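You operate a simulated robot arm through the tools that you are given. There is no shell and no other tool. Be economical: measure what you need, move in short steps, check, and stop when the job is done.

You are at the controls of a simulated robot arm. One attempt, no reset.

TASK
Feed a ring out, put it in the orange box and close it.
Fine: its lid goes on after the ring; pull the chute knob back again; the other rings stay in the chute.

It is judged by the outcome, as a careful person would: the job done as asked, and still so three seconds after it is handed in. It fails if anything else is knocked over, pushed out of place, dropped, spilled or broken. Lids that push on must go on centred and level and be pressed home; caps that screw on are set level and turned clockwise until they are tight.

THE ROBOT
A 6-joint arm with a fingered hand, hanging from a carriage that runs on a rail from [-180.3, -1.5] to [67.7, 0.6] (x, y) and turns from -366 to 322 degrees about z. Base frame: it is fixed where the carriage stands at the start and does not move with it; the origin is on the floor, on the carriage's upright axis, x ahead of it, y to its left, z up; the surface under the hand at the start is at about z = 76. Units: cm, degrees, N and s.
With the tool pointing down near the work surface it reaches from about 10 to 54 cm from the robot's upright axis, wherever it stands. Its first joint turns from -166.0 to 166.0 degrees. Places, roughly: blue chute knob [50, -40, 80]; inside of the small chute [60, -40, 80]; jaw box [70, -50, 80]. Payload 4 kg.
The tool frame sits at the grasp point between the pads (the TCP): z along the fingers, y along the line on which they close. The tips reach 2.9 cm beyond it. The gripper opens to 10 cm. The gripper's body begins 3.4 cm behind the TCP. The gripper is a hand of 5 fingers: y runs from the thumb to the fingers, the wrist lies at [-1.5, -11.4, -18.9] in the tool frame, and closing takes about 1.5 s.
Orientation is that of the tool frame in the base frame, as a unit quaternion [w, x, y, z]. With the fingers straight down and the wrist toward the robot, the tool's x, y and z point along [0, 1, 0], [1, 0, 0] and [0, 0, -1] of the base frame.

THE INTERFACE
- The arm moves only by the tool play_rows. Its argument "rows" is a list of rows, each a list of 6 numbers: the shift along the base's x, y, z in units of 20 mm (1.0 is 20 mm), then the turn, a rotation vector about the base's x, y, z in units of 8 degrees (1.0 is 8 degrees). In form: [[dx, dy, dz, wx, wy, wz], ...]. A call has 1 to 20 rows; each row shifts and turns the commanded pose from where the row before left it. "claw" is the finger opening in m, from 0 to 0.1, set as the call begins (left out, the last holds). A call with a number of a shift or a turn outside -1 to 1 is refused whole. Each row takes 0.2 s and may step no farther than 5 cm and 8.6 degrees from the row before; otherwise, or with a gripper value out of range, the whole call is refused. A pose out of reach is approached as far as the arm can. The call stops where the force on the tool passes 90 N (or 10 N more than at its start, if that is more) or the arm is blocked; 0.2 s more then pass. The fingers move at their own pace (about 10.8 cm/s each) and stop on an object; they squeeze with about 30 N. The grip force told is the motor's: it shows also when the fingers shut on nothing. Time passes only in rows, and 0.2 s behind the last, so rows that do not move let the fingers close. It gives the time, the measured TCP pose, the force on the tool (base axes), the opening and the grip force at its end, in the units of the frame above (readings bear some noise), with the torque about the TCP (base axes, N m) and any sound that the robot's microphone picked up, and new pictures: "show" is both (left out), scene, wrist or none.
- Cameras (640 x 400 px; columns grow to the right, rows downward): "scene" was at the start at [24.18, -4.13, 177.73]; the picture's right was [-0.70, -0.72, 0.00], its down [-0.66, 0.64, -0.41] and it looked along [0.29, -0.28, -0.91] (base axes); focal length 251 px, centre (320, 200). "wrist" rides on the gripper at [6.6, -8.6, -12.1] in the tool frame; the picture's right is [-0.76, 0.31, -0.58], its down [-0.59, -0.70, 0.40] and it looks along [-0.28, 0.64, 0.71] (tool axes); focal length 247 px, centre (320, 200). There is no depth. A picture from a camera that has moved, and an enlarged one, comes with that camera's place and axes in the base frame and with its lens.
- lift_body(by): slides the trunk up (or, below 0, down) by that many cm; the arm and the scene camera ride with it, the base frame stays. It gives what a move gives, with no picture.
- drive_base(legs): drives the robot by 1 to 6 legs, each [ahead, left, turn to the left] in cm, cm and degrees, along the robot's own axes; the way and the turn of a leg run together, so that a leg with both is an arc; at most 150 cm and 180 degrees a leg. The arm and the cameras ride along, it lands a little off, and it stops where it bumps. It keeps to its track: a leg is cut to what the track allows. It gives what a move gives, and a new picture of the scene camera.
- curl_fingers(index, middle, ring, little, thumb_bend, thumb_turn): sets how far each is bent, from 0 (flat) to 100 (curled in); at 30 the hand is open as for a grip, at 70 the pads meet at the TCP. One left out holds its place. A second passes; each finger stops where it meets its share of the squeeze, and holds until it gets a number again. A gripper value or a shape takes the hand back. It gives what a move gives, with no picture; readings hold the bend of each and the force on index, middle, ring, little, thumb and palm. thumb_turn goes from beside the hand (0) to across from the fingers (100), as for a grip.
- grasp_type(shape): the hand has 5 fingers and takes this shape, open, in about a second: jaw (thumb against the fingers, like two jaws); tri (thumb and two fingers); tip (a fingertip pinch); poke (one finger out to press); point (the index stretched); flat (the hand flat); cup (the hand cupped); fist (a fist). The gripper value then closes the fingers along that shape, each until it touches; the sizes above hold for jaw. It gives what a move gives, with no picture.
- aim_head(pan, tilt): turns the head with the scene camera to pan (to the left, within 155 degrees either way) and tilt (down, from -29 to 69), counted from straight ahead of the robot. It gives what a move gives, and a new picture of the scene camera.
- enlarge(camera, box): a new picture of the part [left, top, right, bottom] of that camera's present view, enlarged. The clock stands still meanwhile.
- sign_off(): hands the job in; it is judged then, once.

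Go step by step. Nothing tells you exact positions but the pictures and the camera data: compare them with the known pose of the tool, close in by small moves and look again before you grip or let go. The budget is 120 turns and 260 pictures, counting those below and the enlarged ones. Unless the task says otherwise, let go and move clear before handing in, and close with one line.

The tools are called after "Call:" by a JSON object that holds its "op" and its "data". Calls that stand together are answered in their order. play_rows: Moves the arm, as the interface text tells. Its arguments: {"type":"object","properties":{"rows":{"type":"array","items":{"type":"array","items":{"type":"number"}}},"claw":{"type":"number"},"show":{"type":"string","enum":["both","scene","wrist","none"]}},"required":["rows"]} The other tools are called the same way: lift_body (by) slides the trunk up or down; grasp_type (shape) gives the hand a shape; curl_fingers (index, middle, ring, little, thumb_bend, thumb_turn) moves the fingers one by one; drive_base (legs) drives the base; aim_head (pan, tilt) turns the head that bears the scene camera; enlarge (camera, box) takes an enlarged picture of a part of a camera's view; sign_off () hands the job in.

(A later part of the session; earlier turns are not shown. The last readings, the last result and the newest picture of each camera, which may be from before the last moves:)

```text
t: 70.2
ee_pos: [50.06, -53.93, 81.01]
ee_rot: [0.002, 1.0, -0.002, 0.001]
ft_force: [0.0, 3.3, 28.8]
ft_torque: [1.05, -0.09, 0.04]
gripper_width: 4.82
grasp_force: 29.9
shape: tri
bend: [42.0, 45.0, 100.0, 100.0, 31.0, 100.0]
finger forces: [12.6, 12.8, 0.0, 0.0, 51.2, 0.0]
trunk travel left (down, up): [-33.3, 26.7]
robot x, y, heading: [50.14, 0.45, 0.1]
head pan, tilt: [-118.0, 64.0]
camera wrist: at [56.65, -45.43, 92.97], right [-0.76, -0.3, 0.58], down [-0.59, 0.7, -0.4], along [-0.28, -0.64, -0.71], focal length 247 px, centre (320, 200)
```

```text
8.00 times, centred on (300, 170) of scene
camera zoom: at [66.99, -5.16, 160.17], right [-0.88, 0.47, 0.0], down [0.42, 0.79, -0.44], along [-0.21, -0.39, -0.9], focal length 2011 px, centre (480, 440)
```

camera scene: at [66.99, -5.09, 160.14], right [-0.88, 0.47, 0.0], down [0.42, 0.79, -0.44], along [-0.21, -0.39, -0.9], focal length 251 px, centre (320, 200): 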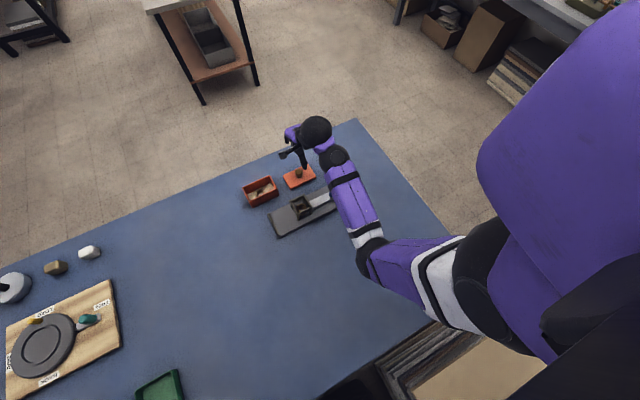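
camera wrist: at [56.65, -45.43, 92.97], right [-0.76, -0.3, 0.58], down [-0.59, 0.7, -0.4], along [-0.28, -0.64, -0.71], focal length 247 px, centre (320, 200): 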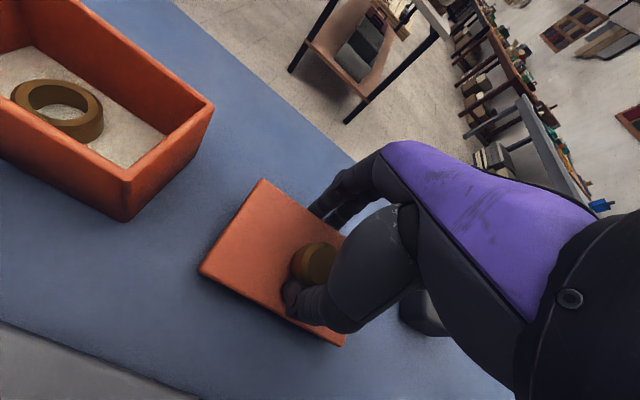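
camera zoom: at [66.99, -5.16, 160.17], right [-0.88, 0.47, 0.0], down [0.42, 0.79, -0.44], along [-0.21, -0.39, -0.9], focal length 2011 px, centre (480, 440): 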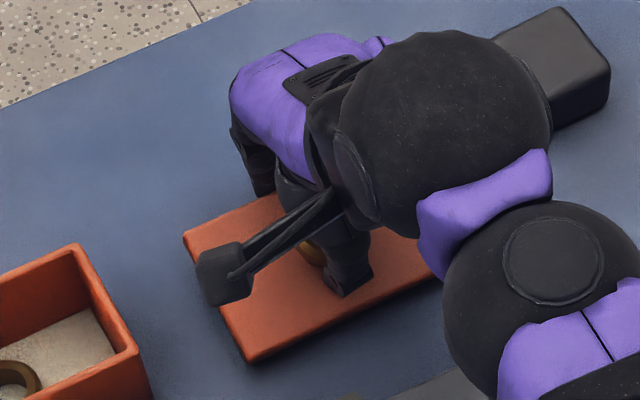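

The thumb is pressing on the lid's top: too low. Open, rise 0.8 cm and retry.

Call:
{"op": "play_rows", "data": {"rows": [[0, 0, 0, 0, 0, 0], [0, 0, 0, 0, 0, 0], [0, 0, 0.2, 0, 0, 0], [0, 0, 0.2, 0, 0, 0], [0, 0, 0, 0, 0, 0]], "claw": 0.06, "show": "wrist"}}

Call:
{"op": "enlarge", "data": {"camera": "wrist", "box": [200, 150, 400, 350]}}

```text
t: 71.4
ee_pos: [50.04, -53.77, 81.48]
ee_rot: [-0.001, 1.0, -0.002, 0.001]
ft_force: [-0.4, 0.0, -0.1]
ft_torque: [0.02, -0.02, 0.04]
gripper_width: 6.0
grasp_force: 0.1
shape: tri
bend: [39.0, 39.0, 99.0, 99.0, 30.0, 100.0]
finger forces: [0.0, 0.0, 0.0, 0.0, 0.0, 0.1]
trunk travel left (down, up): [-33.3, 26.7]
robot x, y, heading: [50.12, 0.47, -0.3]
head pan, tilt: [-118.0, 64.0]
camera wrist: at [56.6, -45.24, 93.6], right [-0.76, -0.31, 0.58], down [-0.59, 0.71, -0.4], along [-0.28, -0.64, -0.71], focal length 247 px, centre (320, 200)
```

wrist: 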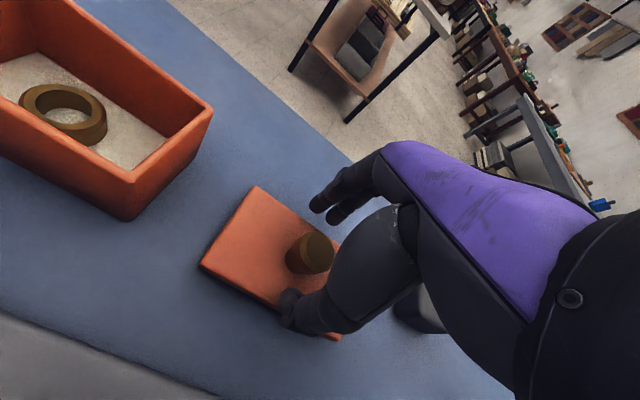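

```text
2.00 times, centred on (300, 250) of wrist
camera zoom: at [56.6, -45.24, 93.6], right [-0.76, -0.31, 0.58], down [-0.59, 0.71, -0.4], along [-0.28, -0.64, -0.71], focal length 494 px, centre (360, 100)
```

zoom: 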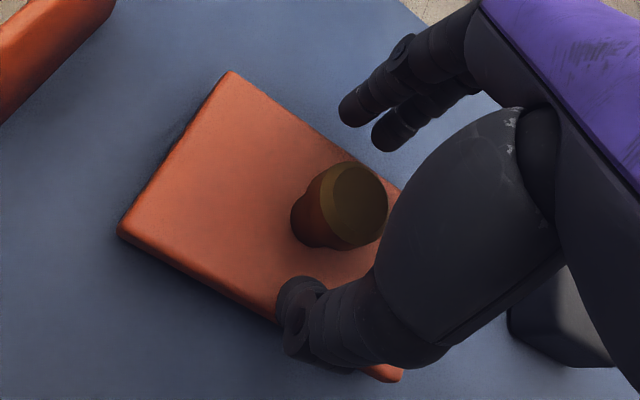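

Call:
{"op": "play_rows", "data": {"rows": [[-0.05, 0, 0.1, 0, 0, 0], [0, 0, 0, 0, 0, 0], [0, 0, 0, 0, 0, 0], [0, 0, 0, 0, 0, 0], [0, 0, 0, 0, 0, 0], [0, 0, 0, 0, 0, 0], [0, 0, 0, 0, 0, 0], [0, 0, 0, 0, 0, 0]], "claw": 0.0, "show": "wrist"}}

Call:
{"op": "enlarge", "data": {"camera": "wrist", "box": [200, 150, 400, 350]}}

```text
t: 73.2
ee_pos: [50.09, -53.72, 81.75]
ee_rot: [0.0, 1.0, -0.001, 0.0]
ft_force: [-0.9, 0.5, 0.2]
ft_torque: [0.0, 0.0, -0.01]
gripper_width: 1.73
grasp_force: 30.3
shape: tri
bend: [60.0, 61.0, 100.0, 100.0, 53.0, 100.0]
finger forces: [14.7, 11.1, 0.0, 0.0, 26.1, 0.1]
trunk travel left (down, up): [-33.3, 26.7]
robot x, y, heading: [49.86, 0.39, -0.3]
head pan, tilt: [-118.0, 64.0]
camera wrist: at [56.5, -45.23, 93.8], right [-0.76, -0.3, 0.58], down [-0.59, 0.7, -0.4], along [-0.28, -0.64, -0.71], focal length 247 px, centre (320, 200)
```

wrist: 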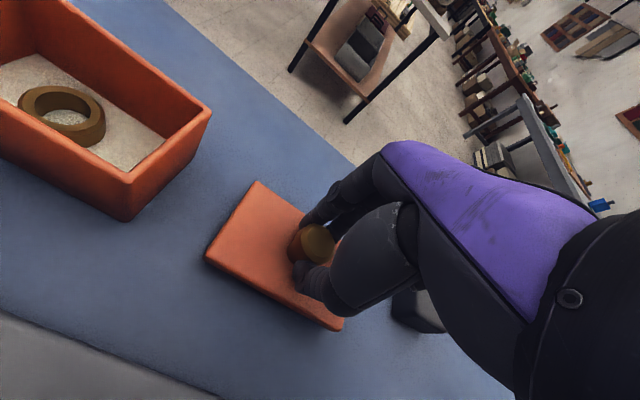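

```text
2.00 times, centred on (300, 250) of wrist
camera zoom: at [56.5, -45.23, 93.8], right [-0.76, -0.3, 0.58], down [-0.59, 0.7, -0.4], along [-0.28, -0.64, -0.71], focal length 494 px, centre (360, 100)
```

zoom: 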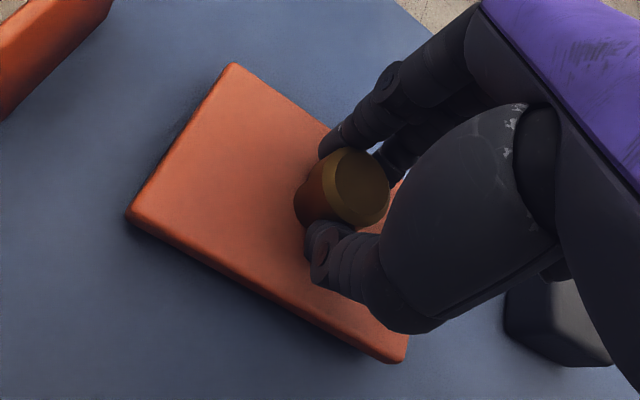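

Solid three-finger grip with the lid centred under the hand. Lift and check it hangs level.

Call:
{"op": "play_rows", "data": {"rows": [[0, 0, 0.3, 0, 0, 0], [0, 0, 0.6, 0, 0, 0], [0, 0, 1, 0, 0, 0], [0, 0, 1, 0, 0, 0], [0, 0, 1, 0, 0, 0], [0, 0, 1, 0, 0, 0], [0, 0, 1, 0, 0, 0], [0, 0, 0, 0, 0, 0]], "show": "wrist"}}

Call:
{"op": "enlarge", "data": {"camera": "wrist", "box": [200, 150, 400, 350]}}

```text
t: 75.0
ee_pos: [49.95, -53.65, 93.62]
ee_rot: [0.0, 1.0, -0.003, 0.001]
ft_force: [-0.6, -1.0, -1.2]
ft_torque: [-0.01, 0.02, 0.0]
gripper_width: 1.72
grasp_force: 30.2
shape: tri
bend: [60.0, 61.0, 100.0, 100.0, 53.0, 100.0]
finger forces: [14.7, 11.3, 0.1, 0.0, 26.1, 0.0]
trunk travel left (down, up): [-33.3, 26.7]
robot x, y, heading: [49.89, 0.64, -0.2]
head pan, tilt: [-118.0, 64.0]
camera wrist: at [56.5, -45.19, 105.67], right [-0.76, -0.3, 0.58], down [-0.59, 0.71, -0.4], along [-0.28, -0.64, -0.71], focal length 247 px, centre (320, 200)
```

wrist: 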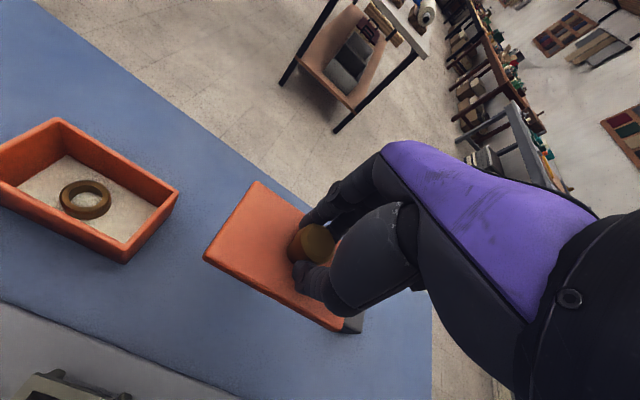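

```text
2.00 times, centred on (300, 250) of wrist
camera zoom: at [56.5, -45.19, 105.67], right [-0.76, -0.3, 0.58], down [-0.59, 0.71, -0.4], along [-0.28, -0.64, -0.71], focal length 494 px, centre (360, 100)
```

zoom: 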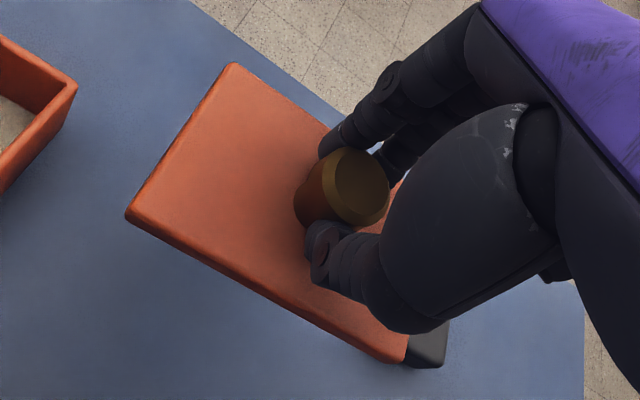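

Level and firm. Drive ahead so the lid comes over the box.

Call:
{"op": "drive_base", "data": {"legs": [[15.5, 0, 0]]}}

Call:
{"op": "play_rows", "data": {"rows": [[0, 0, 0, 0, 0, 0]], "show": "wrist"}}

Call:
{"op": "enlarge", "data": {"camera": "scene", "box": [265, 135, 377, 215]}}

```text
t: 76.4
ee_pos: [65.8, -53.56, 93.67]
ee_rot: [0.0, 1.0, -0.001, 0.001]
ft_force: [0.7, 0.0, -0.3]
ft_torque: [-0.01, -0.02, -0.01]
gripper_width: 1.72
grasp_force: 29.5
shape: tri
bend: [60.0, 61.0, 100.0, 100.0, 53.0, 100.0]
finger forces: [14.7, 11.4, 0.1, 0.0, 26.0, 0.0]
trunk travel left (down, up): [-33.3, 26.7]
robot x, y, heading: [66.01, 0.85, 0.1]
head pan, tilt: [-118.0, 64.0]
camera scene: at [82.63, -4.92, 160.14], right [-0.88, 0.47, 0.0], down [0.42, 0.79, -0.44], along [-0.21, -0.39, -0.9], focal length 251 px, centre (320, 200)
```

scene: 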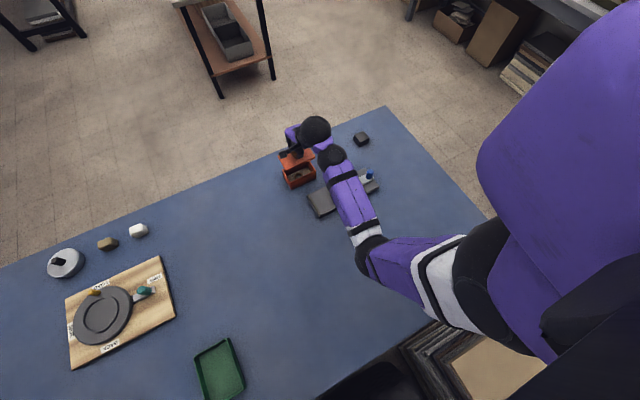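

```text
t: 76.8
ee_pos: [65.7, -53.56, 93.69]
ee_rot: [0.0, 1.0, -0.001, 0.001]
ft_force: [0.0, -0.7, -1.0]
ft_torque: [0.01, -0.03, 0.0]
gripper_width: 1.71
grasp_force: 30.7
shape: tri
bend: [60.0, 61.0, 100.0, 100.0, 53.0, 100.0]
finger forces: [14.6, 11.4, 0.1, 0.0, 26.0, 0.0]
trunk travel left (down, up): [-33.3, 26.7]
robot x, y, heading: [65.78, 0.62, -0.3]
head pan, tilt: [-118.0, 64.0]
camera wrist: at [72.22, -45.04, 105.64], right [-0.76, -0.31, 0.58], down [-0.59, 0.7, -0.4], along [-0.28, -0.64, -0.71], focal length 247 px, centre (320, 200)
```

wrist: 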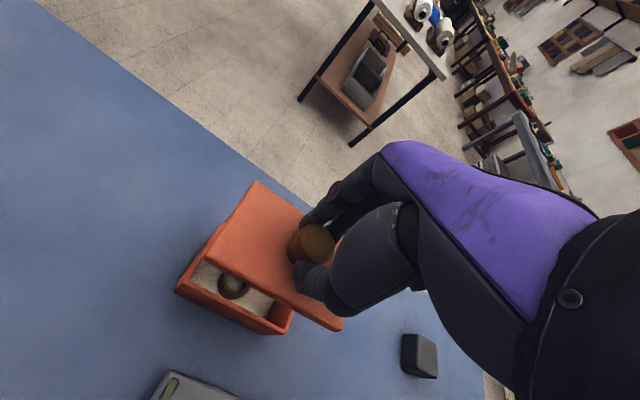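

```text
5.00 times, centred on (321, 175) of scene
camera zoom: at [82.63, -4.92, 160.14], right [-0.88, 0.47, 0.0], down [0.42, 0.79, -0.44], along [-0.21, -0.39, -0.9], focal length 1257 px, centre (315, 325)
```

zoom: 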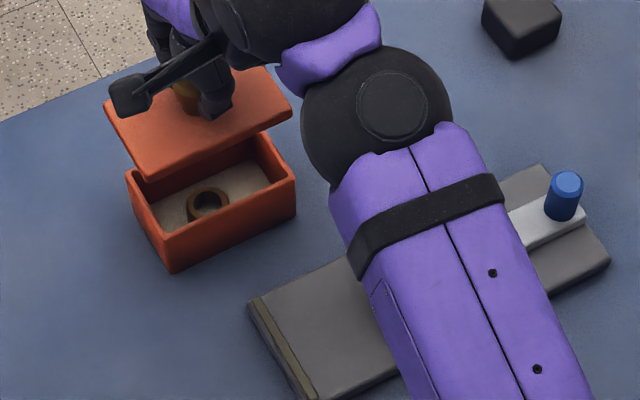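

Descend to about 1 cm above the rim, then measure the alignment.

Call:
{"op": "play_rows", "data": {"rows": [[0.05, 0.05, -0.8, 0, 0, 0], [0, 0, -0.8, 0, 0, 0], [0, 0, -0.8, 0, 0, 0], [0, 0, -0.2, 0, 0, 0], [0, 0, 0, 0, 0, 0]], "show": "wrist"}}

Call:
{"op": "enlarge", "data": {"camera": "wrist", "box": [160, 150, 360, 350]}}

Call:
{"op": "enlarge", "data": {"camera": "scene", "box": [270, 140, 340, 190]}}

```text
t: 78.0
ee_pos: [65.85, -53.44, 88.32]
ee_rot: [-0.002, 1.0, -0.001, 0.001]
ft_force: [-0.9, 0.1, -0.8]
ft_torque: [-0.03, 0.01, 0.0]
gripper_width: 1.69
grasp_force: 30.2
shape: tri
bend: [60.0, 61.0, 100.0, 100.0, 53.0, 100.0]
finger forces: [14.8, 11.6, 0.1, 0.0, 26.0, 0.0]
trunk travel left (down, up): [-33.3, 26.7]
robot x, y, heading: [65.6, 0.56, 0.1]
head pan, tilt: [-118.0, 64.0]
camera wrist: at [72.33, -44.95, 100.42], right [-0.76, -0.31, 0.58], down [-0.59, 0.7, -0.4], along [-0.28, -0.64, -0.71], focal length 247 px, centre (320, 200)
```

wrist: 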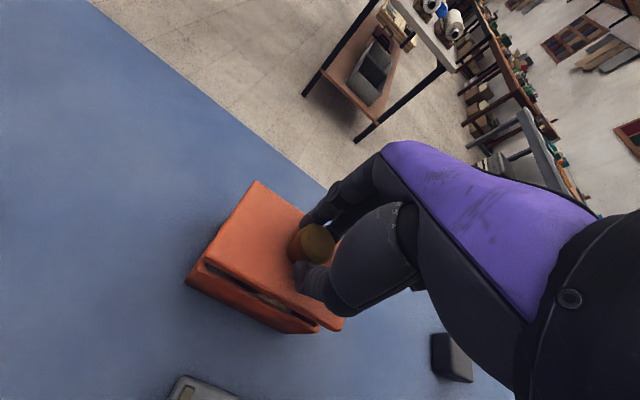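

```text
2.00 times, centred on (260, 250) of wrist
camera zoom: at [72.33, -44.95, 100.42], right [-0.76, -0.31, 0.58], down [-0.59, 0.7, -0.4], along [-0.28, -0.64, -0.71], focal length 494 px, centre (440, 100)
```

zoom: 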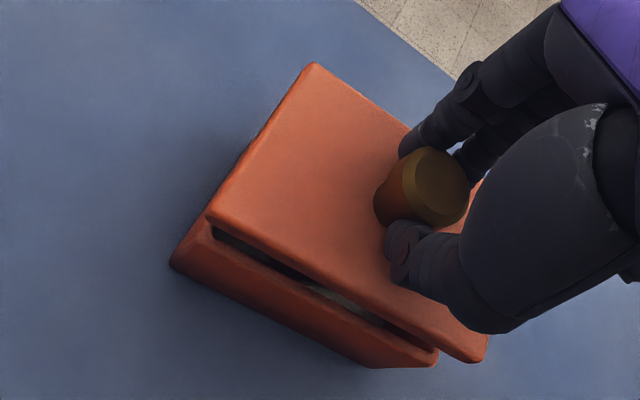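

```text
8.00 times, centred on (305, 165) of scene
camera zoom: at [82.63, -4.92, 160.14], right [-0.88, 0.47, 0.0], down [0.42, 0.79, -0.44], along [-0.21, -0.39, -0.9], focal length 2011 px, centre (440, 480)
```

zoom: 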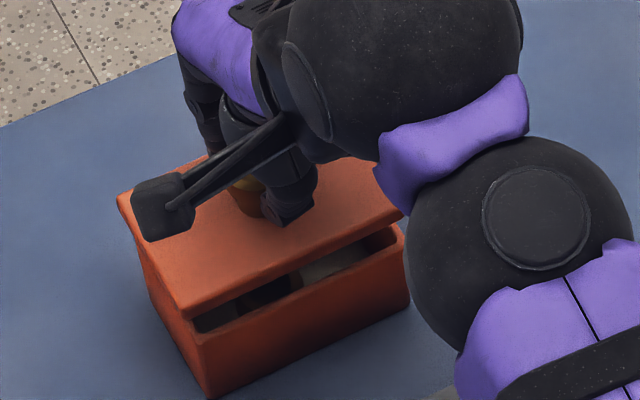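

Close. I'll zoom harder on the ends to compare lid and rim.

Call:
{"op": "enlarge", "data": {"camera": "scene", "box": [280, 158, 326, 192]}}

Call:
{"op": "enlarge", "data": {"camera": "wrist", "box": [175, 225, 355, 345]}}

```text
11.76 times, centred on (303, 175) of scene
camera zoom: at [82.63, -4.92, 160.14], right [-0.88, 0.47, 0.0], down [0.42, 0.79, -0.44], along [-0.21, -0.39, -0.9], focal length 2957 px, centre (520, 494)
```

zoom: 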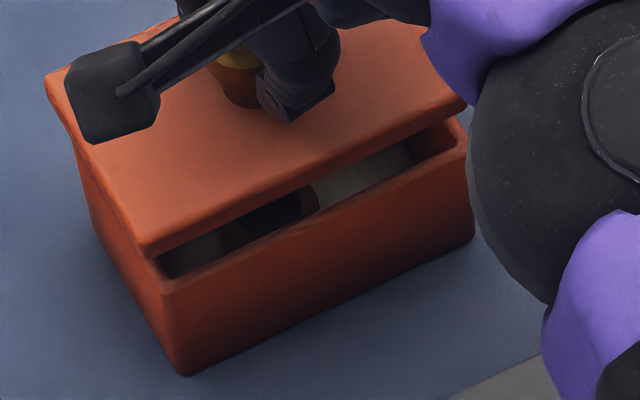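

```text
3.33 times, centred on (265, 285) of wrist
camera zoom: at [72.33, -44.95, 100.42], right [-0.76, -0.31, 0.58], down [-0.59, 0.7, -0.4], along [-0.28, -0.64, -0.71], focal length 823 px, centre (503, -83)
```

zoom: 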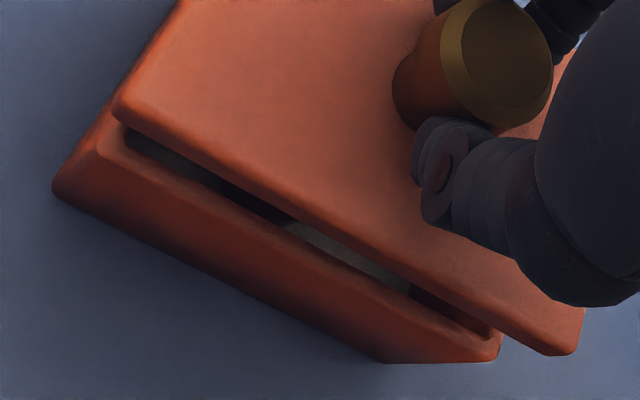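

Relative offset is small: shift the lid about -0.17 cm in x and +0.13 in y, then lower gently while watching the force.

Call:
{"op": "play_rows", "data": {"rows": [[-0.08, 0.065, 0, 0, 0, 0], [0, 0, -0.2, 0, 0, 0], [0, 0, -0.2, 0, 0, 0], [0, 0, 0, 0, 0, 0]], "show": "wrist"}}

Call:
{"op": "enlarge", "data": {"camera": "scene", "box": [280, 158, 326, 192]}}

Call:
{"op": "enlarge", "data": {"camera": "wrist", "box": [175, 225, 355, 345]}}

```text
t: 79.0
ee_pos: [65.71, -53.47, 87.65]
ee_rot: [-0.001, 1.0, -0.001, 0.001]
ft_force: [1.2, 0.1, -0.9]
ft_torque: [0.01, -0.01, 0.02]
gripper_width: 1.72
grasp_force: 30.2
shape: tri
bend: [60.0, 61.0, 100.0, 100.0, 53.0, 100.0]
finger forces: [14.8, 11.5, 0.0, 0.0, 25.9, 0.1]
trunk travel left (down, up): [-33.3, 26.7]
robot x, y, heading: [65.61, 0.55, 0.4]
head pan, tilt: [-118.0, 64.0]
camera wrist: at [72.18, -44.83, 99.67], right [-0.76, -0.31, 0.58], down [-0.59, 0.7, -0.4], along [-0.28, -0.64, -0.71], focal length 247 px, centre (320, 200)
```

wrist: 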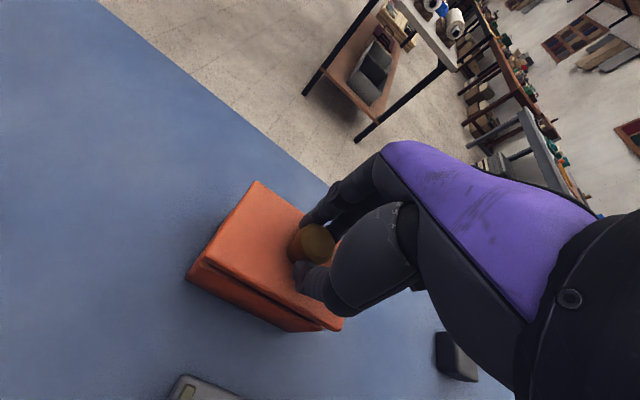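

```text
11.76 times, centred on (303, 175) of scene
camera zoom: at [82.63, -4.92, 160.14], right [-0.88, 0.47, 0.0], down [0.42, 0.79, -0.44], along [-0.21, -0.39, -0.9], focal length 2957 px, centre (520, 494)
```

zoom: 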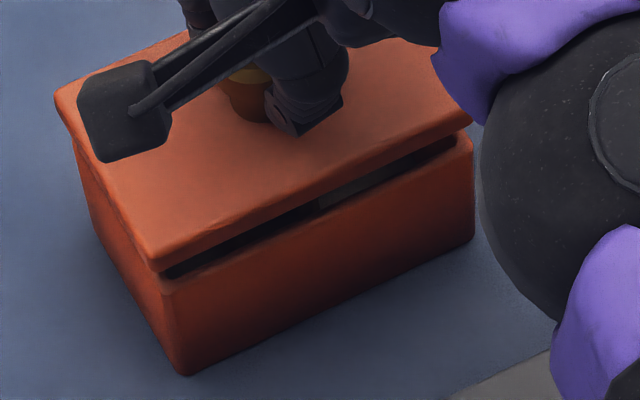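

```text
3.33 times, centred on (265, 285) of wrist
camera zoom: at [72.18, -44.83, 99.67], right [-0.76, -0.31, 0.58], down [-0.59, 0.7, -0.4], along [-0.28, -0.64, -0.71], focal length 823 px, centre (503, -83)
```

zoom: 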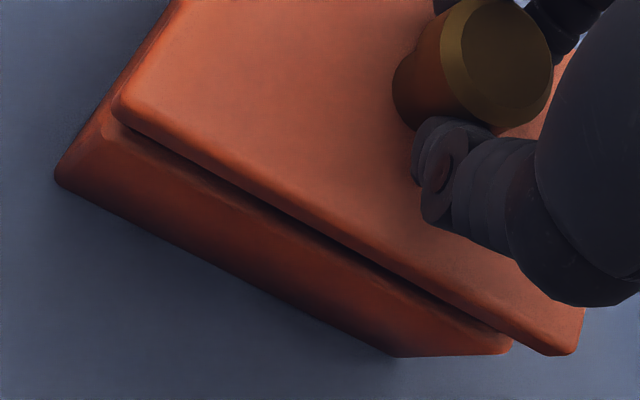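

Nearly there; shift another 0.1 cm and lower in small steps until contact.

Call:
{"op": "play_rows", "data": {"rows": [[-0.06, 0.04, 0, 0, 0, 0], [0, 0, -0.15, 0, 0, 0], [0, 0, -0.15, 0, 0, 0], [0, 0, 0, 0, 0, 0]], "show": "none"}}

Call:
{"op": "enlarge", "data": {"camera": "scene", "box": [280, 158, 326, 192]}}

Call:
{"op": "enlarge", "data": {"camera": "wrist", "box": [175, 225, 355, 345]}}

```text
t: 80.0
ee_pos: [65.57, -53.21, 86.9]
ee_rot: [0.001, 1.0, -0.001, 0.001]
ft_force: [0.2, 0.2, -0.1]
ft_torque: [0.01, -0.02, -0.04]
gripper_width: 1.72
grasp_force: 30.2
shape: tri
bend: [60.0, 61.0, 100.0, 100.0, 53.0, 100.0]
finger forces: [14.9, 11.6, 0.0, 0.0, 26.1, 0.1]
trunk travel left (down, up): [-33.3, 26.7]
robot x, y, heading: [65.36, 0.19, 0.1]
head pan, tilt: [-118.0, 64.0]
```

```text
11.76 times, centred on (303, 175) of scene
camera zoom: at [82.63, -4.92, 160.14], right [-0.88, 0.47, 0.0], down [0.42, 0.79, -0.44], along [-0.21, -0.39, -0.9], focal length 2957 px, centre (520, 494)
```

zoom: 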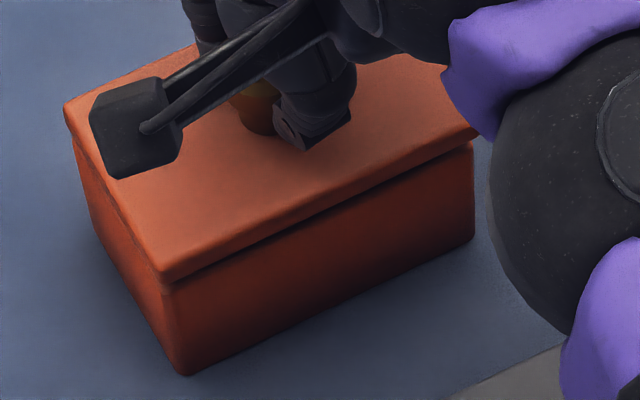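

```text
3.33 times, centred on (265, 285) of wrist
camera zoom: at [72.02, -44.72, 99.0], right [-0.76, -0.31, 0.58], down [-0.59, 0.7, -0.4], along [-0.28, -0.64, -0.71], focal length 823 px, centre (503, -83)
```

zoom: 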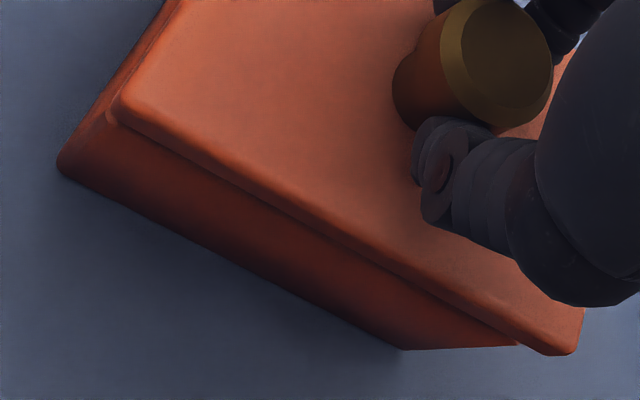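

Looks symmetric. Continue down gently.

Call:
{"op": "play_rows", "data": {"rows": [[0, 0, -0.12, 0, 0, 0], [0, 0, -0.12, 0, 0, 0], [0, 0, 0, 0, 0, 0]], "show": "none"}}

Call:
{"op": "enlarge", "data": {"camera": "scene", "box": [280, 158, 326, 192]}}

Call:
{"op": "enlarge", "data": {"camera": "wrist", "box": [175, 225, 355, 345]}}

```text
t: 80.8
ee_pos: [65.58, -53.19, 86.55]
ee_rot: [0.0, 1.0, 0.0, 0.001]
ft_force: [-0.3, -0.2, -0.8]
ft_torque: [-0.01, 0.0, -0.02]
gripper_width: 1.71
grasp_force: 29.9
shape: tri
bend: [60.0, 61.0, 100.0, 100.0, 53.0, 100.0]
finger forces: [14.8, 11.6, 0.0, 0.1, 26.1, 0.0]
trunk travel left (down, up): [-33.3, 26.7]
robot x, y, heading: [65.55, 0.23, -0.1]
head pan, tilt: [-118.0, 64.0]
```

```text
11.76 times, centred on (303, 175) of scene
camera zoom: at [82.63, -4.92, 160.14], right [-0.88, 0.47, 0.0], down [0.42, 0.79, -0.44], along [-0.21, -0.39, -0.9], focal length 2957 px, centre (520, 494)
```

zoom: 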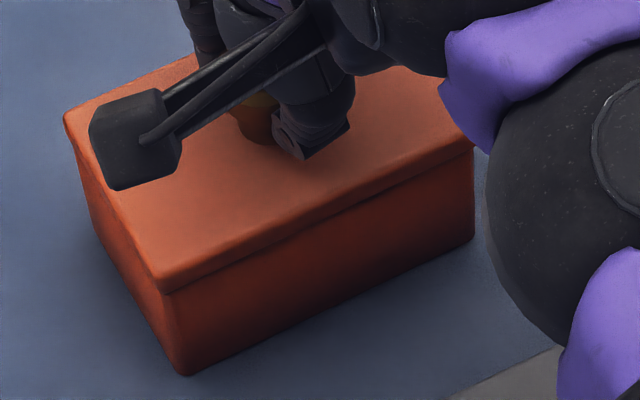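

```text
3.33 times, centred on (265, 285) of wrist
camera zoom: at [72.1, -44.7, 98.55], right [-0.76, -0.31, 0.58], down [-0.59, 0.7, -0.4], along [-0.28, -0.64, -0.71], focal length 823 px, centre (503, -83)
```

zoom: 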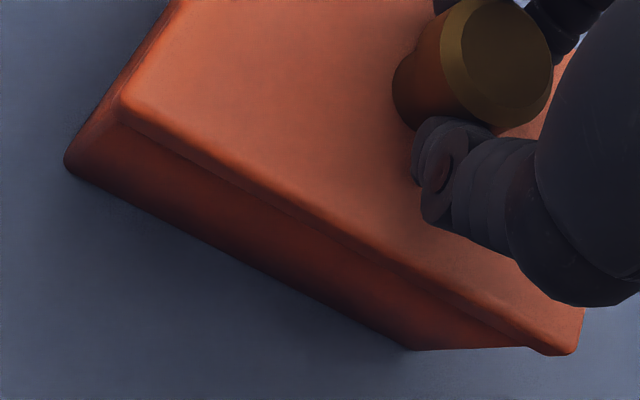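

Still no contact force. Two more small steps.

Call:
{"op": "play_rows", "data": {"rows": [[0, 0, -0.1, 0, 0, 0], [0, 0, -0.1, 0, 0, 0], [0, 0, 0, 0, 0, 0]], "show": "none"}}

Call:
{"op": "enlarge", "data": {"camera": "scene", "box": [280, 158, 326, 192]}}

```text
t: 81.6
ee_pos: [65.54, -53.36, 86.26]
ee_rot: [0.002, 1.0, -0.001, 0.002]
ft_force: [1.3, 5.3, 17.1]
ft_torque: [0.12, -0.05, 0.01]
gripper_width: 1.78
grasp_force: 30.1
shape: tri
bend: [61.0, 61.0, 100.0, 100.0, 52.0, 100.0]
finger forces: [15.4, 11.7, 0.0, 0.1, 32.1, 0.0]
trunk travel left (down, up): [-33.3, 26.7]
robot x, y, heading: [65.29, 0.75, -0.1]
head pan, tilt: [-118.0, 64.0]
```

```text
11.76 times, centred on (303, 175) of scene
camera zoom: at [82.64, -4.93, 160.17], right [-0.88, 0.47, 0.0], down [0.42, 0.79, -0.44], along [-0.21, -0.39, -0.9], focal length 2957 px, centre (520, 494)
```

zoom: 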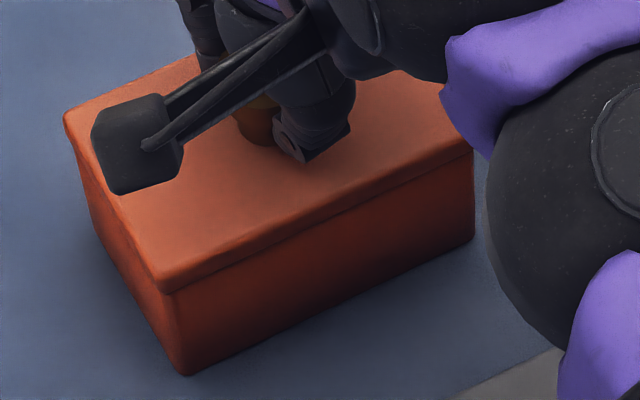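

Contact with 17 N. I'll ease slightly toward +y (the side force suggests it) and press a little more.

Call:
{"op": "play_rows", "data": {"rows": [[0, 0.05, 0, 0, 0, 0], [0, 0, -0.1, 0, 0, 0], [0, 0, 0, 0, 0, 0]], "show": "wrist"}}

Call:
{"op": "enlarge", "data": {"camera": "wrist", "box": [175, 225, 355, 345]}}

Call:
{"op": "enlarge", "data": {"camera": "scene", "box": [280, 158, 326, 192]}}

```text
t: 82.4
ee_pos: [65.54, -53.45, 86.09]
ee_rot: [0.002, 1.0, -0.001, 0.001]
ft_force: [0.9, 6.8, 29.6]
ft_torque: [0.17, -0.07, 0.04]
gripper_width: 1.92
grasp_force: 30.3
shape: tri
bend: [61.0, 61.0, 100.0, 100.0, 51.0, 100.0]
finger forces: [15.9, 12.4, 0.0, 0.0, 34.6, 0.0]
trunk travel left (down, up): [-33.3, 26.7]
robot x, y, heading: [65.45, 0.24, -0.0]
head pan, tilt: [-118.0, 64.0]
camera wrist: at [72.08, -44.82, 98.15], right [-0.76, -0.3, 0.58], down [-0.59, 0.7, -0.4], along [-0.28, -0.64, -0.71], focal length 247 px, centre (320, 200)
```

wrist: 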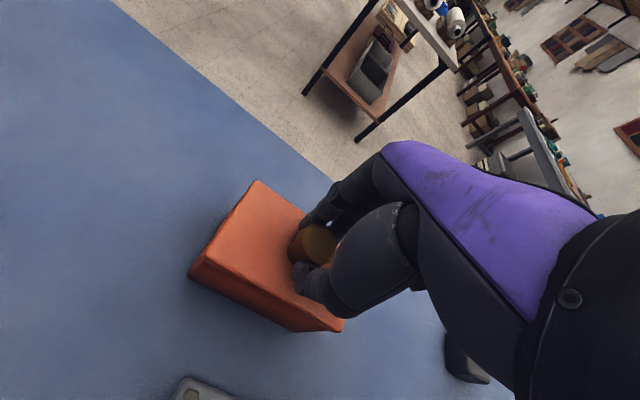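

```text
3.33 times, centred on (265, 285) of wrist
camera zoom: at [72.08, -44.82, 98.15], right [-0.76, -0.3, 0.58], down [-0.59, 0.7, -0.4], along [-0.28, -0.64, -0.71], focal length 823 px, centre (503, -83)
```

zoom: 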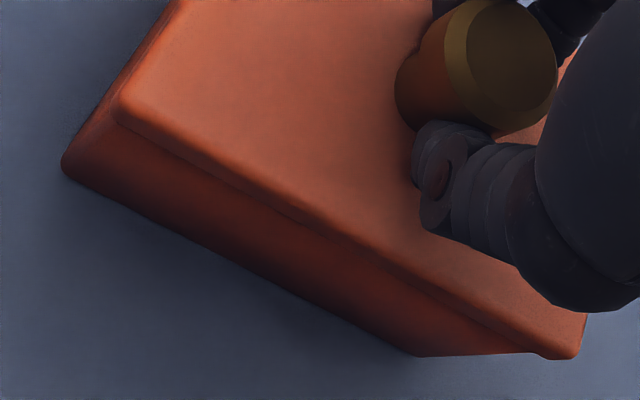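

```text
11.76 times, centred on (303, 175) of scene
camera zoom: at [82.64, -4.97, 160.17], right [-0.88, 0.47, 0.0], down [0.42, 0.79, -0.44], along [-0.21, -0.39, -0.9], focal length 2957 px, centre (520, 494)
```

zoom: 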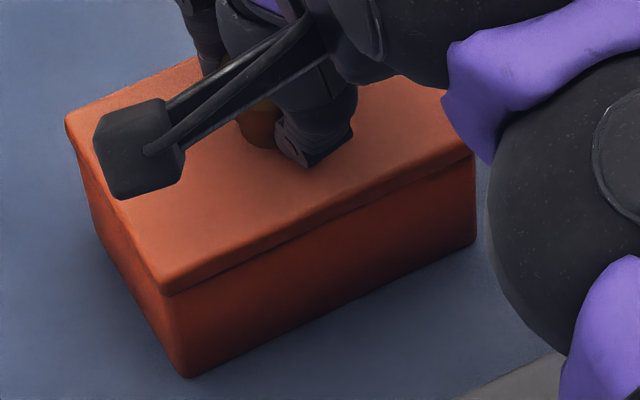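

The lid looks seated flush on the rim. Release the knob, rise and inspect before a firm press from the top.

Call:
{"op": "play_rows", "data": {"rows": [[0, 0, 0.12, 0, 0, 0], [0, 0, 0, 0, 0, 0]], "show": "none"}}

Call:
{"op": "play_rows", "data": {"rows": [[0, 0, 0, 0, 0, 0], [0, 0, 0, 0, 0, 0], [0, 0, 0, 0, 0, 0], [0, 0, 0.5, 0, 0, 0], [0, 0, 1, 0, 0, 0], [0, 0, 1, 0, 0, 0], [0, 0, 0.8, 0, 0, 0], [0, 0, 0, 0, 0, 0]], "claw": 0.055, "show": "wrist"}}

Call:
{"op": "enlarge", "data": {"camera": "wrist", "box": [160, 180, 370, 340]}}

Call:
{"op": "enlarge", "data": {"camera": "scene", "box": [280, 158, 326, 192]}}

```text
t: 83.0
ee_pos: [65.73, -53.21, 86.24]
ee_rot: [0.001, 1.0, 0.0, 0.0]
ft_force: [0.0, -1.0, 20.5]
ft_torque: [0.0, -0.05, 0.0]
gripper_width: 1.92
grasp_force: 30.3
shape: tri
bend: [61.0, 61.0, 100.0, 100.0, 51.0, 100.0]
finger forces: [17.2, 13.7, 0.0, 0.1, 30.6, 0.0]
trunk travel left (down, up): [-33.3, 26.7]
robot x, y, heading: [65.67, 0.69, 0.1]
head pan, tilt: [-118.0, 64.0]
```

```text
t: 84.8
ee_pos: [65.44, -53.15, 92.65]
ee_rot: [-0.001, 1.0, -0.001, 0.001]
ft_force: [0.2, -0.1, -0.5]
ft_torque: [-0.03, 0.01, -0.02]
gripper_width: 5.48
grasp_force: 0.1
shape: tri
bend: [39.0, 41.0, 99.0, 100.0, 30.0, 100.0]
finger forces: [0.0, 0.0, 0.0, 0.0, 0.1, 0.0]
trunk travel left (down, up): [-33.3, 26.7]
robot x, y, heading: [65.54, 0.71, 0.0]
head pan, tilt: [-118.0, 64.0]
camera wrist: at [72.02, -44.69, 104.71], right [-0.76, -0.31, 0.58], down [-0.59, 0.7, -0.4], along [-0.28, -0.64, -0.71], focal length 247 px, centre (320, 200)
```

wrist: 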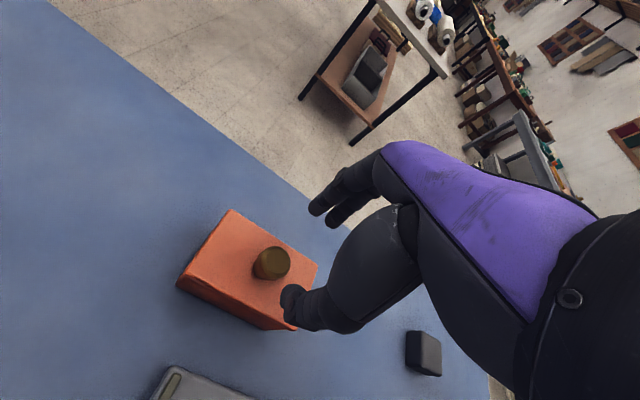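

```text
2.50 times, centred on (265, 260) of wrist
camera zoom: at [72.02, -44.69, 104.71], right [-0.76, -0.31, 0.58], down [-0.59, 0.7, -0.4], along [-0.28, -0.64, -0.71], focal length 617 px, centre (458, 50)
```

zoom: 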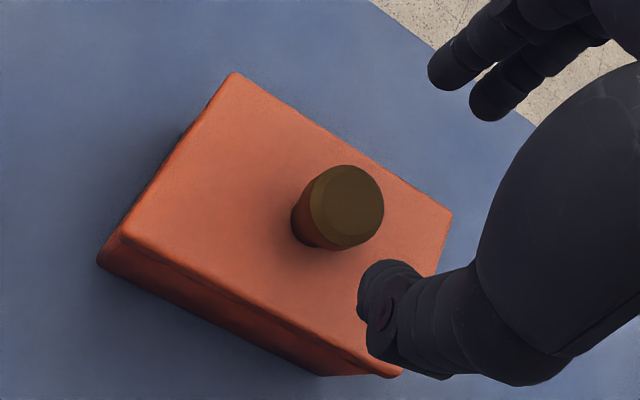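

```text
11.76 times, centred on (303, 175) of scene
camera zoom: at [82.63, -4.93, 160.14], right [-0.88, 0.47, 0.0], down [0.42, 0.79, -0.44], along [-0.21, -0.39, -0.9], focal length 2957 px, centre (520, 494)
```

zoom: 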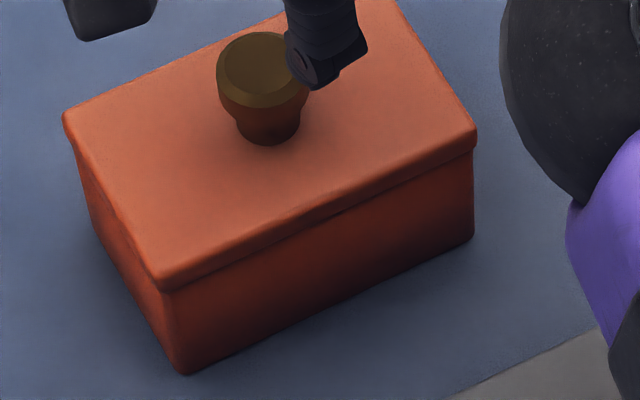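

Lid is flush all round. To be sure it's pressed home, close the fingers and press down on the knob's top centre.

Call:
{"op": "play_rows", "data": {"rows": [[0.1, -0.2, 0, 0, 0, 0], [0, 0, 0, 0, 0, 0], [0, 0, 0, 0, 0, 0], [0, 0, 0, 0, 0, 0], [0, 0, 0, 0, 0, 0], [0, 0, 0, 0, 0, 0], [0, 0, -0.8, 0, 0, 0], [0, 0, -0.8, 0, 0, 0], [0, 0, -0.4, 0, 0, 0], [0, 0, 0, 0, 0, 0]], "claw": 0.0, "show": "wrist"}}

Call:
{"op": "enlarge", "data": {"camera": "wrist", "box": [160, 180, 370, 340]}}

Call:
{"op": "enlarge", "data": {"camera": "scene", "box": [280, 158, 326, 192]}}

```text
t: 87.0
ee_pos: [65.8, -53.67, 88.69]
ee_rot: [0.0, 1.0, -0.001, 0.001]
ft_force: [0.5, 1.3, 2.8]
ft_torque: [0.04, 0.0, 0.04]
gripper_width: 0.01
grasp_force: 30.0
shape: tri
bend: [70.0, 70.0, 100.0, 100.0, 70.0, 100.0]
finger forces: [0.0, 0.0, 0.1, 0.1, 0.0, 0.1]
trunk travel left (down, up): [-33.3, 26.7]
robot x, y, heading: [65.65, 0.25, -0.3]
head pan, tilt: [-118.0, 64.0]
camera wrist: at [72.33, -45.09, 100.74], right [-0.76, -0.31, 0.58], down [-0.59, 0.7, -0.4], along [-0.28, -0.64, -0.71], focal length 247 px, centre (320, 200)
```

wrist: 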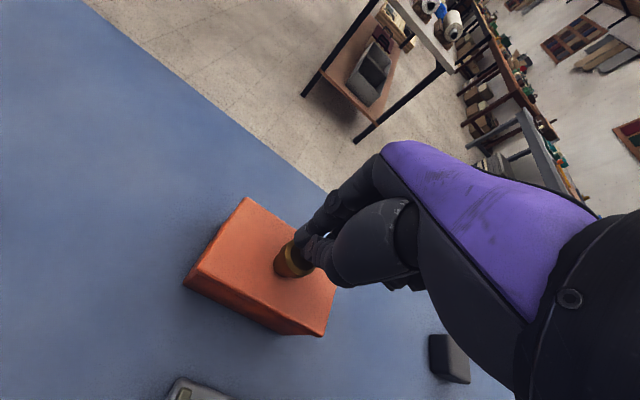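

```text
2.50 times, centred on (265, 260) of wrist
camera zoom: at [72.33, -45.09, 100.74], right [-0.76, -0.31, 0.58], down [-0.59, 0.7, -0.4], along [-0.28, -0.64, -0.71], focal length 617 px, centre (458, 50)
```

zoom: 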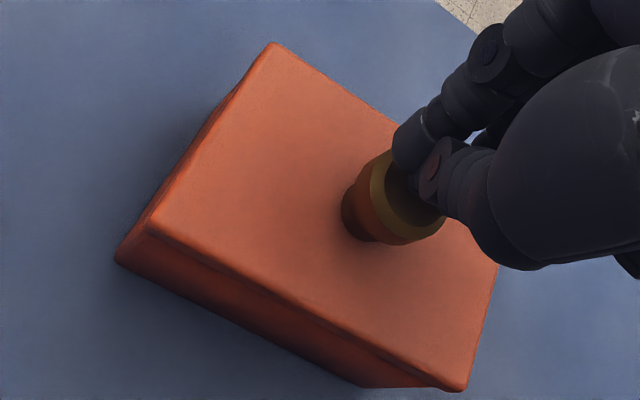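

```text
11.76 times, centred on (303, 175) of scene
camera zoom: at [82.63, -4.93, 160.15], right [-0.88, 0.47, 0.0], down [0.42, 0.79, -0.44], along [-0.21, -0.39, -0.9], focal length 2957 px, centre (520, 494)
```

zoom: 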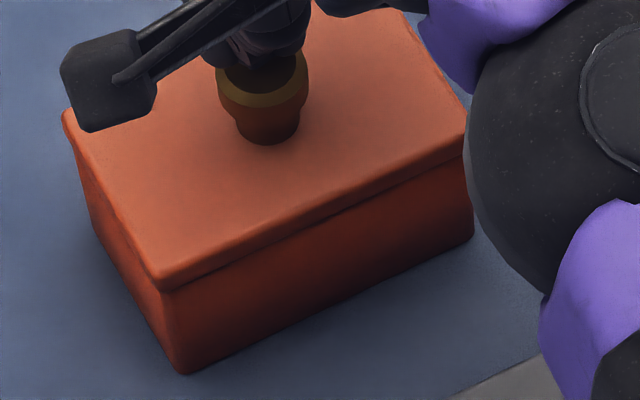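

Tips are touching the knob top. Press down in small steps.

Call:
{"op": "play_rows", "data": {"rows": [[0, 0, -0.1, 0, 0, 0], [0, 0, -0.1, 0, 0, 0], [0, 0, -0.1, 0, 0, 0], [0, 0, 0, 0, 0, 0]], "show": "none"}}

```text
t: 88.0
ee_pos: [65.98, -53.94, 88.65]
ee_rot: [0.006, 1.0, -0.001, 0.001]
ft_force: [1.8, 17.1, 53.7]
ft_torque: [0.57, -0.14, 0.0]
gripper_width: 0.01
grasp_force: 29.9
shape: tri
bend: [70.0, 70.0, 100.0, 100.0, 70.0, 100.0]
finger forces: [0.1, 0.0, 0.0, 0.0, 84.5, 0.0]
trunk travel left (down, up): [-33.3, 26.7]
robot x, y, heading: [65.74, 0.48, 0.1]
head pan, tilt: [-118.0, 64.0]
```

54 N and it doesn't yield. One slightly firmer press, recentring in y, then release.

Call:
{"op": "play_rows", "data": {"rows": [[0, 0.08, -0.08, 0, 0, 0], [0, 0.05, -0.04, 0, 0, 0], [0, 0, 0, 0, 0, 0]], "show": "wrist"}}

Call:
{"op": "enlarge", "data": {"camera": "scene", "box": [280, 158, 326, 192]}}

```text
t: 88.8
ee_pos: [65.74, -53.85, 88.62]
ee_rot: [0.007, 1.0, -0.001, 0.0]
ft_force: [-0.2, 15.7, 62.4]
ft_torque: [0.54, -0.1, 0.1]
gripper_width: 0.01
grasp_force: 30.6
shape: tri
bend: [70.0, 70.0, 100.0, 100.0, 70.0, 100.0]
finger forces: [0.0, 0.1, 0.0, 0.0, 88.6, 0.0]
trunk travel left (down, up): [-33.3, 26.7]
robot x, y, heading: [65.73, 0.68, 0.2]
head pan, tilt: [-118.0, 64.0]
camera wrist: at [72.32, -45.15, 100.54], right [-0.76, -0.3, 0.58], down [-0.59, 0.7, -0.41], along [-0.28, -0.65, -0.7], focal length 247 px, centre (320, 200)
```

wrist: 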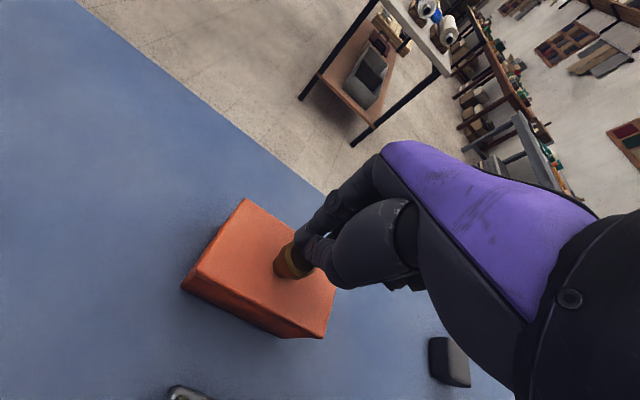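

```text
11.76 times, centred on (303, 175) of scene
camera zoom: at [82.64, -5.01, 160.17], right [-0.88, 0.47, 0.0], down [0.42, 0.79, -0.44], along [-0.21, -0.39, -0.9], focal length 2957 px, centre (520, 494)
```

zoom: 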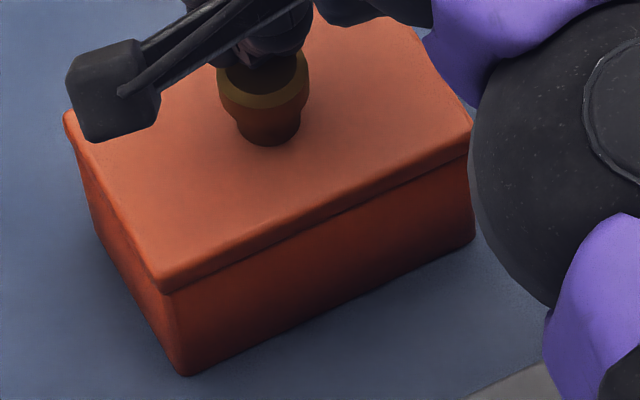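

It holds firm and level. Raise the hand clear and take a final look.

Call:
{"op": "play_rows", "data": {"rows": [[0, 0, 0.3, 0, 0, 0], [0, 0, 0.6, 0, 0, 0], [0, 0, 1, 0, 0, 0], [0, 0, 1, 0, 0, 0], [0, 0, 1, 0, 0, 0], [0.5, 0.5, 1, 0, 0, 0], [1, 0.8, 1, 0, 0, 0], [1, 1, 1, 0, 0, 0], [1, 1, 0, 0, 0, 0], [1, 1, 0, 0, 0, 0], [1, 1, 0, 0, 0, 0], [0, 0, 0, 0, 0, 0]], "show": "wrist"}}

Call:
{"op": "aim_head", "data": {"pan": -125, "tilt": 64}}

Call:
{"op": "enlarge", "data": {"camera": "scene", "box": [250, 130, 390, 220]}}

```text
t: 91.4
ee_pos: [77.07, -43.67, 100.18]
ee_rot: [0.001, 1.0, -0.001, 0.002]
ft_force: [0.0, 0.4, 0.6]
ft_torque: [0.01, -0.01, 0.01]
gripper_width: 0.0
grasp_force: 30.0
shape: tri
bend: [70.0, 70.0, 100.0, 100.0, 70.0, 100.0]
finger forces: [0.0, 0.1, 0.0, 0.0, 0.0, 0.0]
out of reach, approached as far as the arm can: row 6, 7, 8
trunk travel left (down, up): [-33.3, 26.7]
robot x, y, heading: [65.81, 0.61, 0.0]
head pan, tilt: [-118.0, 64.0]
camera wrist: at [83.55, -35.16, 112.27], right [-0.76, -0.31, 0.58], down [-0.59, 0.7, -0.4], along [-0.28, -0.64, -0.71], focal length 247 px, centre (320, 200)
```

wrist: 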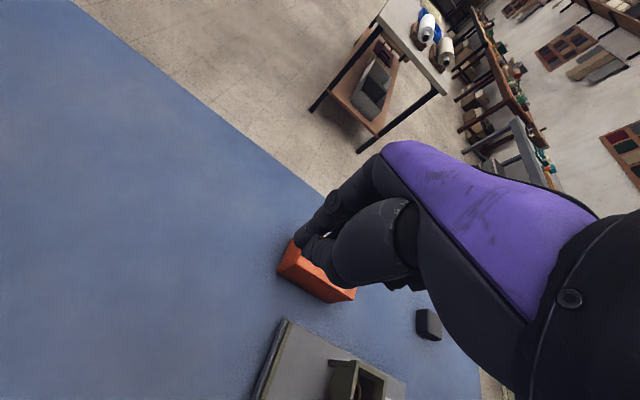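

```text
t: 92.1
ee_pos: [76.88, -43.77, 100.22]
ee_rot: [0.0, 1.0, -0.001, 0.001]
ft_force: [-0.7, -0.7, 1.3]
ft_torque: [0.03, 0.01, 0.0]
gripper_width: 0.0
grasp_force: 30.4
shape: tri
bend: [70.0, 70.0, 100.0, 100.0, 70.0, 100.0]
finger forces: [0.0, 0.1, 0.1, 0.0, 0.0, 0.0]
trunk travel left (down, up): [-33.3, 26.7]
robot x, y, heading: [65.43, 0.75, 0.1]
head pan, tilt: [-125.0, 64.0]
camera scene: at [81.99, -4.53, 160.14], right [-0.82, 0.57, 0.0], down [0.52, 0.74, -0.44], along [-0.25, -0.36, -0.9], focal length 251 px, centre (320, 200)
```

scene: 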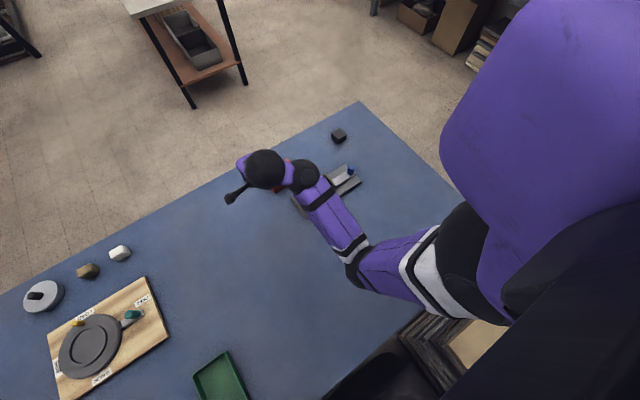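

```text
4.44 times, centred on (320, 175) of scene
camera zoom: at [81.99, -4.53, 160.14], right [-0.82, 0.57, 0.0], down [0.52, 0.74, -0.44], along [-0.25, -0.36, -0.9], focal length 1117 px, centre (320, 311)
```

zoom: 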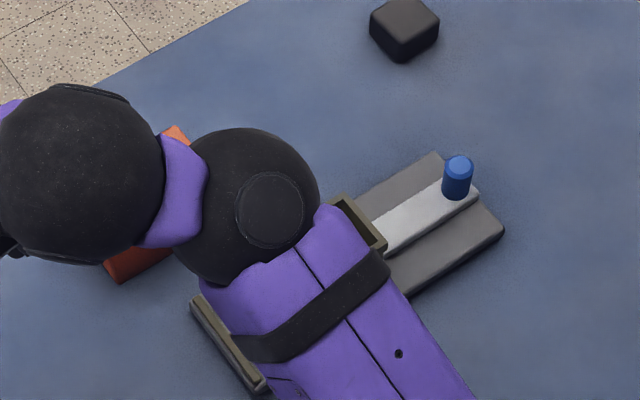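

Hand is clear; move it further aside for an unobstructed final check.

Call:
{"op": "play_rows", "data": {"rows": [[1, 0.8, 0, 0, 0, 0], [1, 0.8, 0, 0, 0, 0], [1, 0.8, 0, 0, 0, 0], [1, 0.8, 0, 0, 0, 0], [1, 0.5, 0, 0, 0, 0], [1, 0.5, 0, 0, 0, 0], [1, 0, 0, 0, 0, 0], [0, 0, 0, 0, 0, 0]], "show": "scene"}}

Call:
{"op": "enlarge", "data": {"camera": "scene", "box": [250, 130, 390, 220]}}

```text
t: 93.9
ee_pos: [90.79, -35.35, 100.1]
ee_rot: [0.0, 1.0, -0.001, 0.001]
ft_force: [0.0, 0.0, -0.1]
ft_torque: [-0.01, 0.03, 0.0]
gripper_width: 0.0
grasp_force: 30.0
shape: tri
bend: [70.0, 70.0, 100.0, 100.0, 70.0, 100.0]
finger forces: [0.0, 0.0, 0.0, 0.1, 0.0, 0.1]
trunk travel left (down, up): [-33.3, 26.7]
robot x, y, heading: [65.67, 0.67, 0.1]
head pan, tilt: [-125.0, 64.0]
camera scene: at [81.99, -4.54, 160.14], right [-0.82, 0.57, 0.0], down [0.52, 0.74, -0.44], along [-0.25, -0.36, -0.9], focal length 251 px, centre (320, 200)
```

scene: 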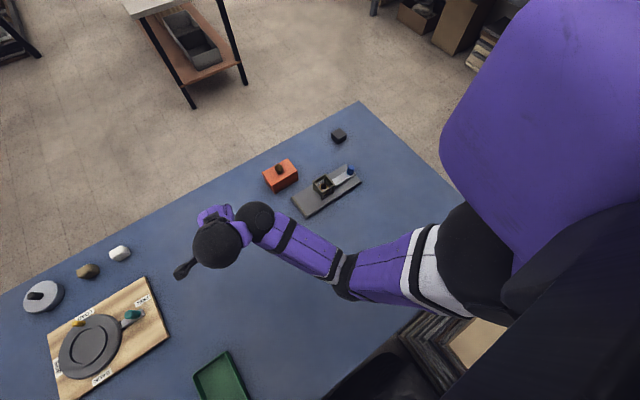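

```text
4.44 times, centred on (320, 175) of scene
camera zoom: at [81.99, -4.54, 160.14], right [-0.82, 0.57, 0.0], down [0.52, 0.74, -0.44], along [-0.25, -0.36, -0.9], focal length 1117 px, centre (320, 311)
```

zoom: 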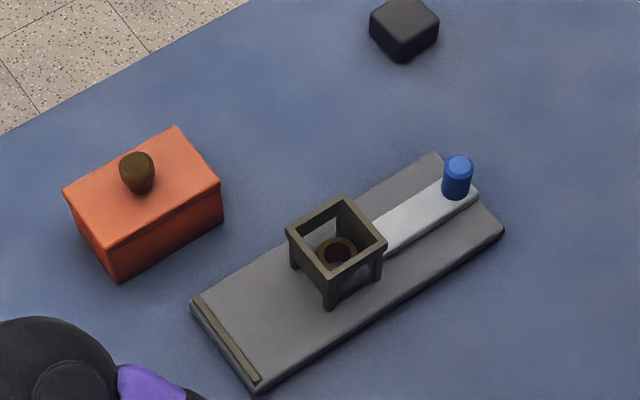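

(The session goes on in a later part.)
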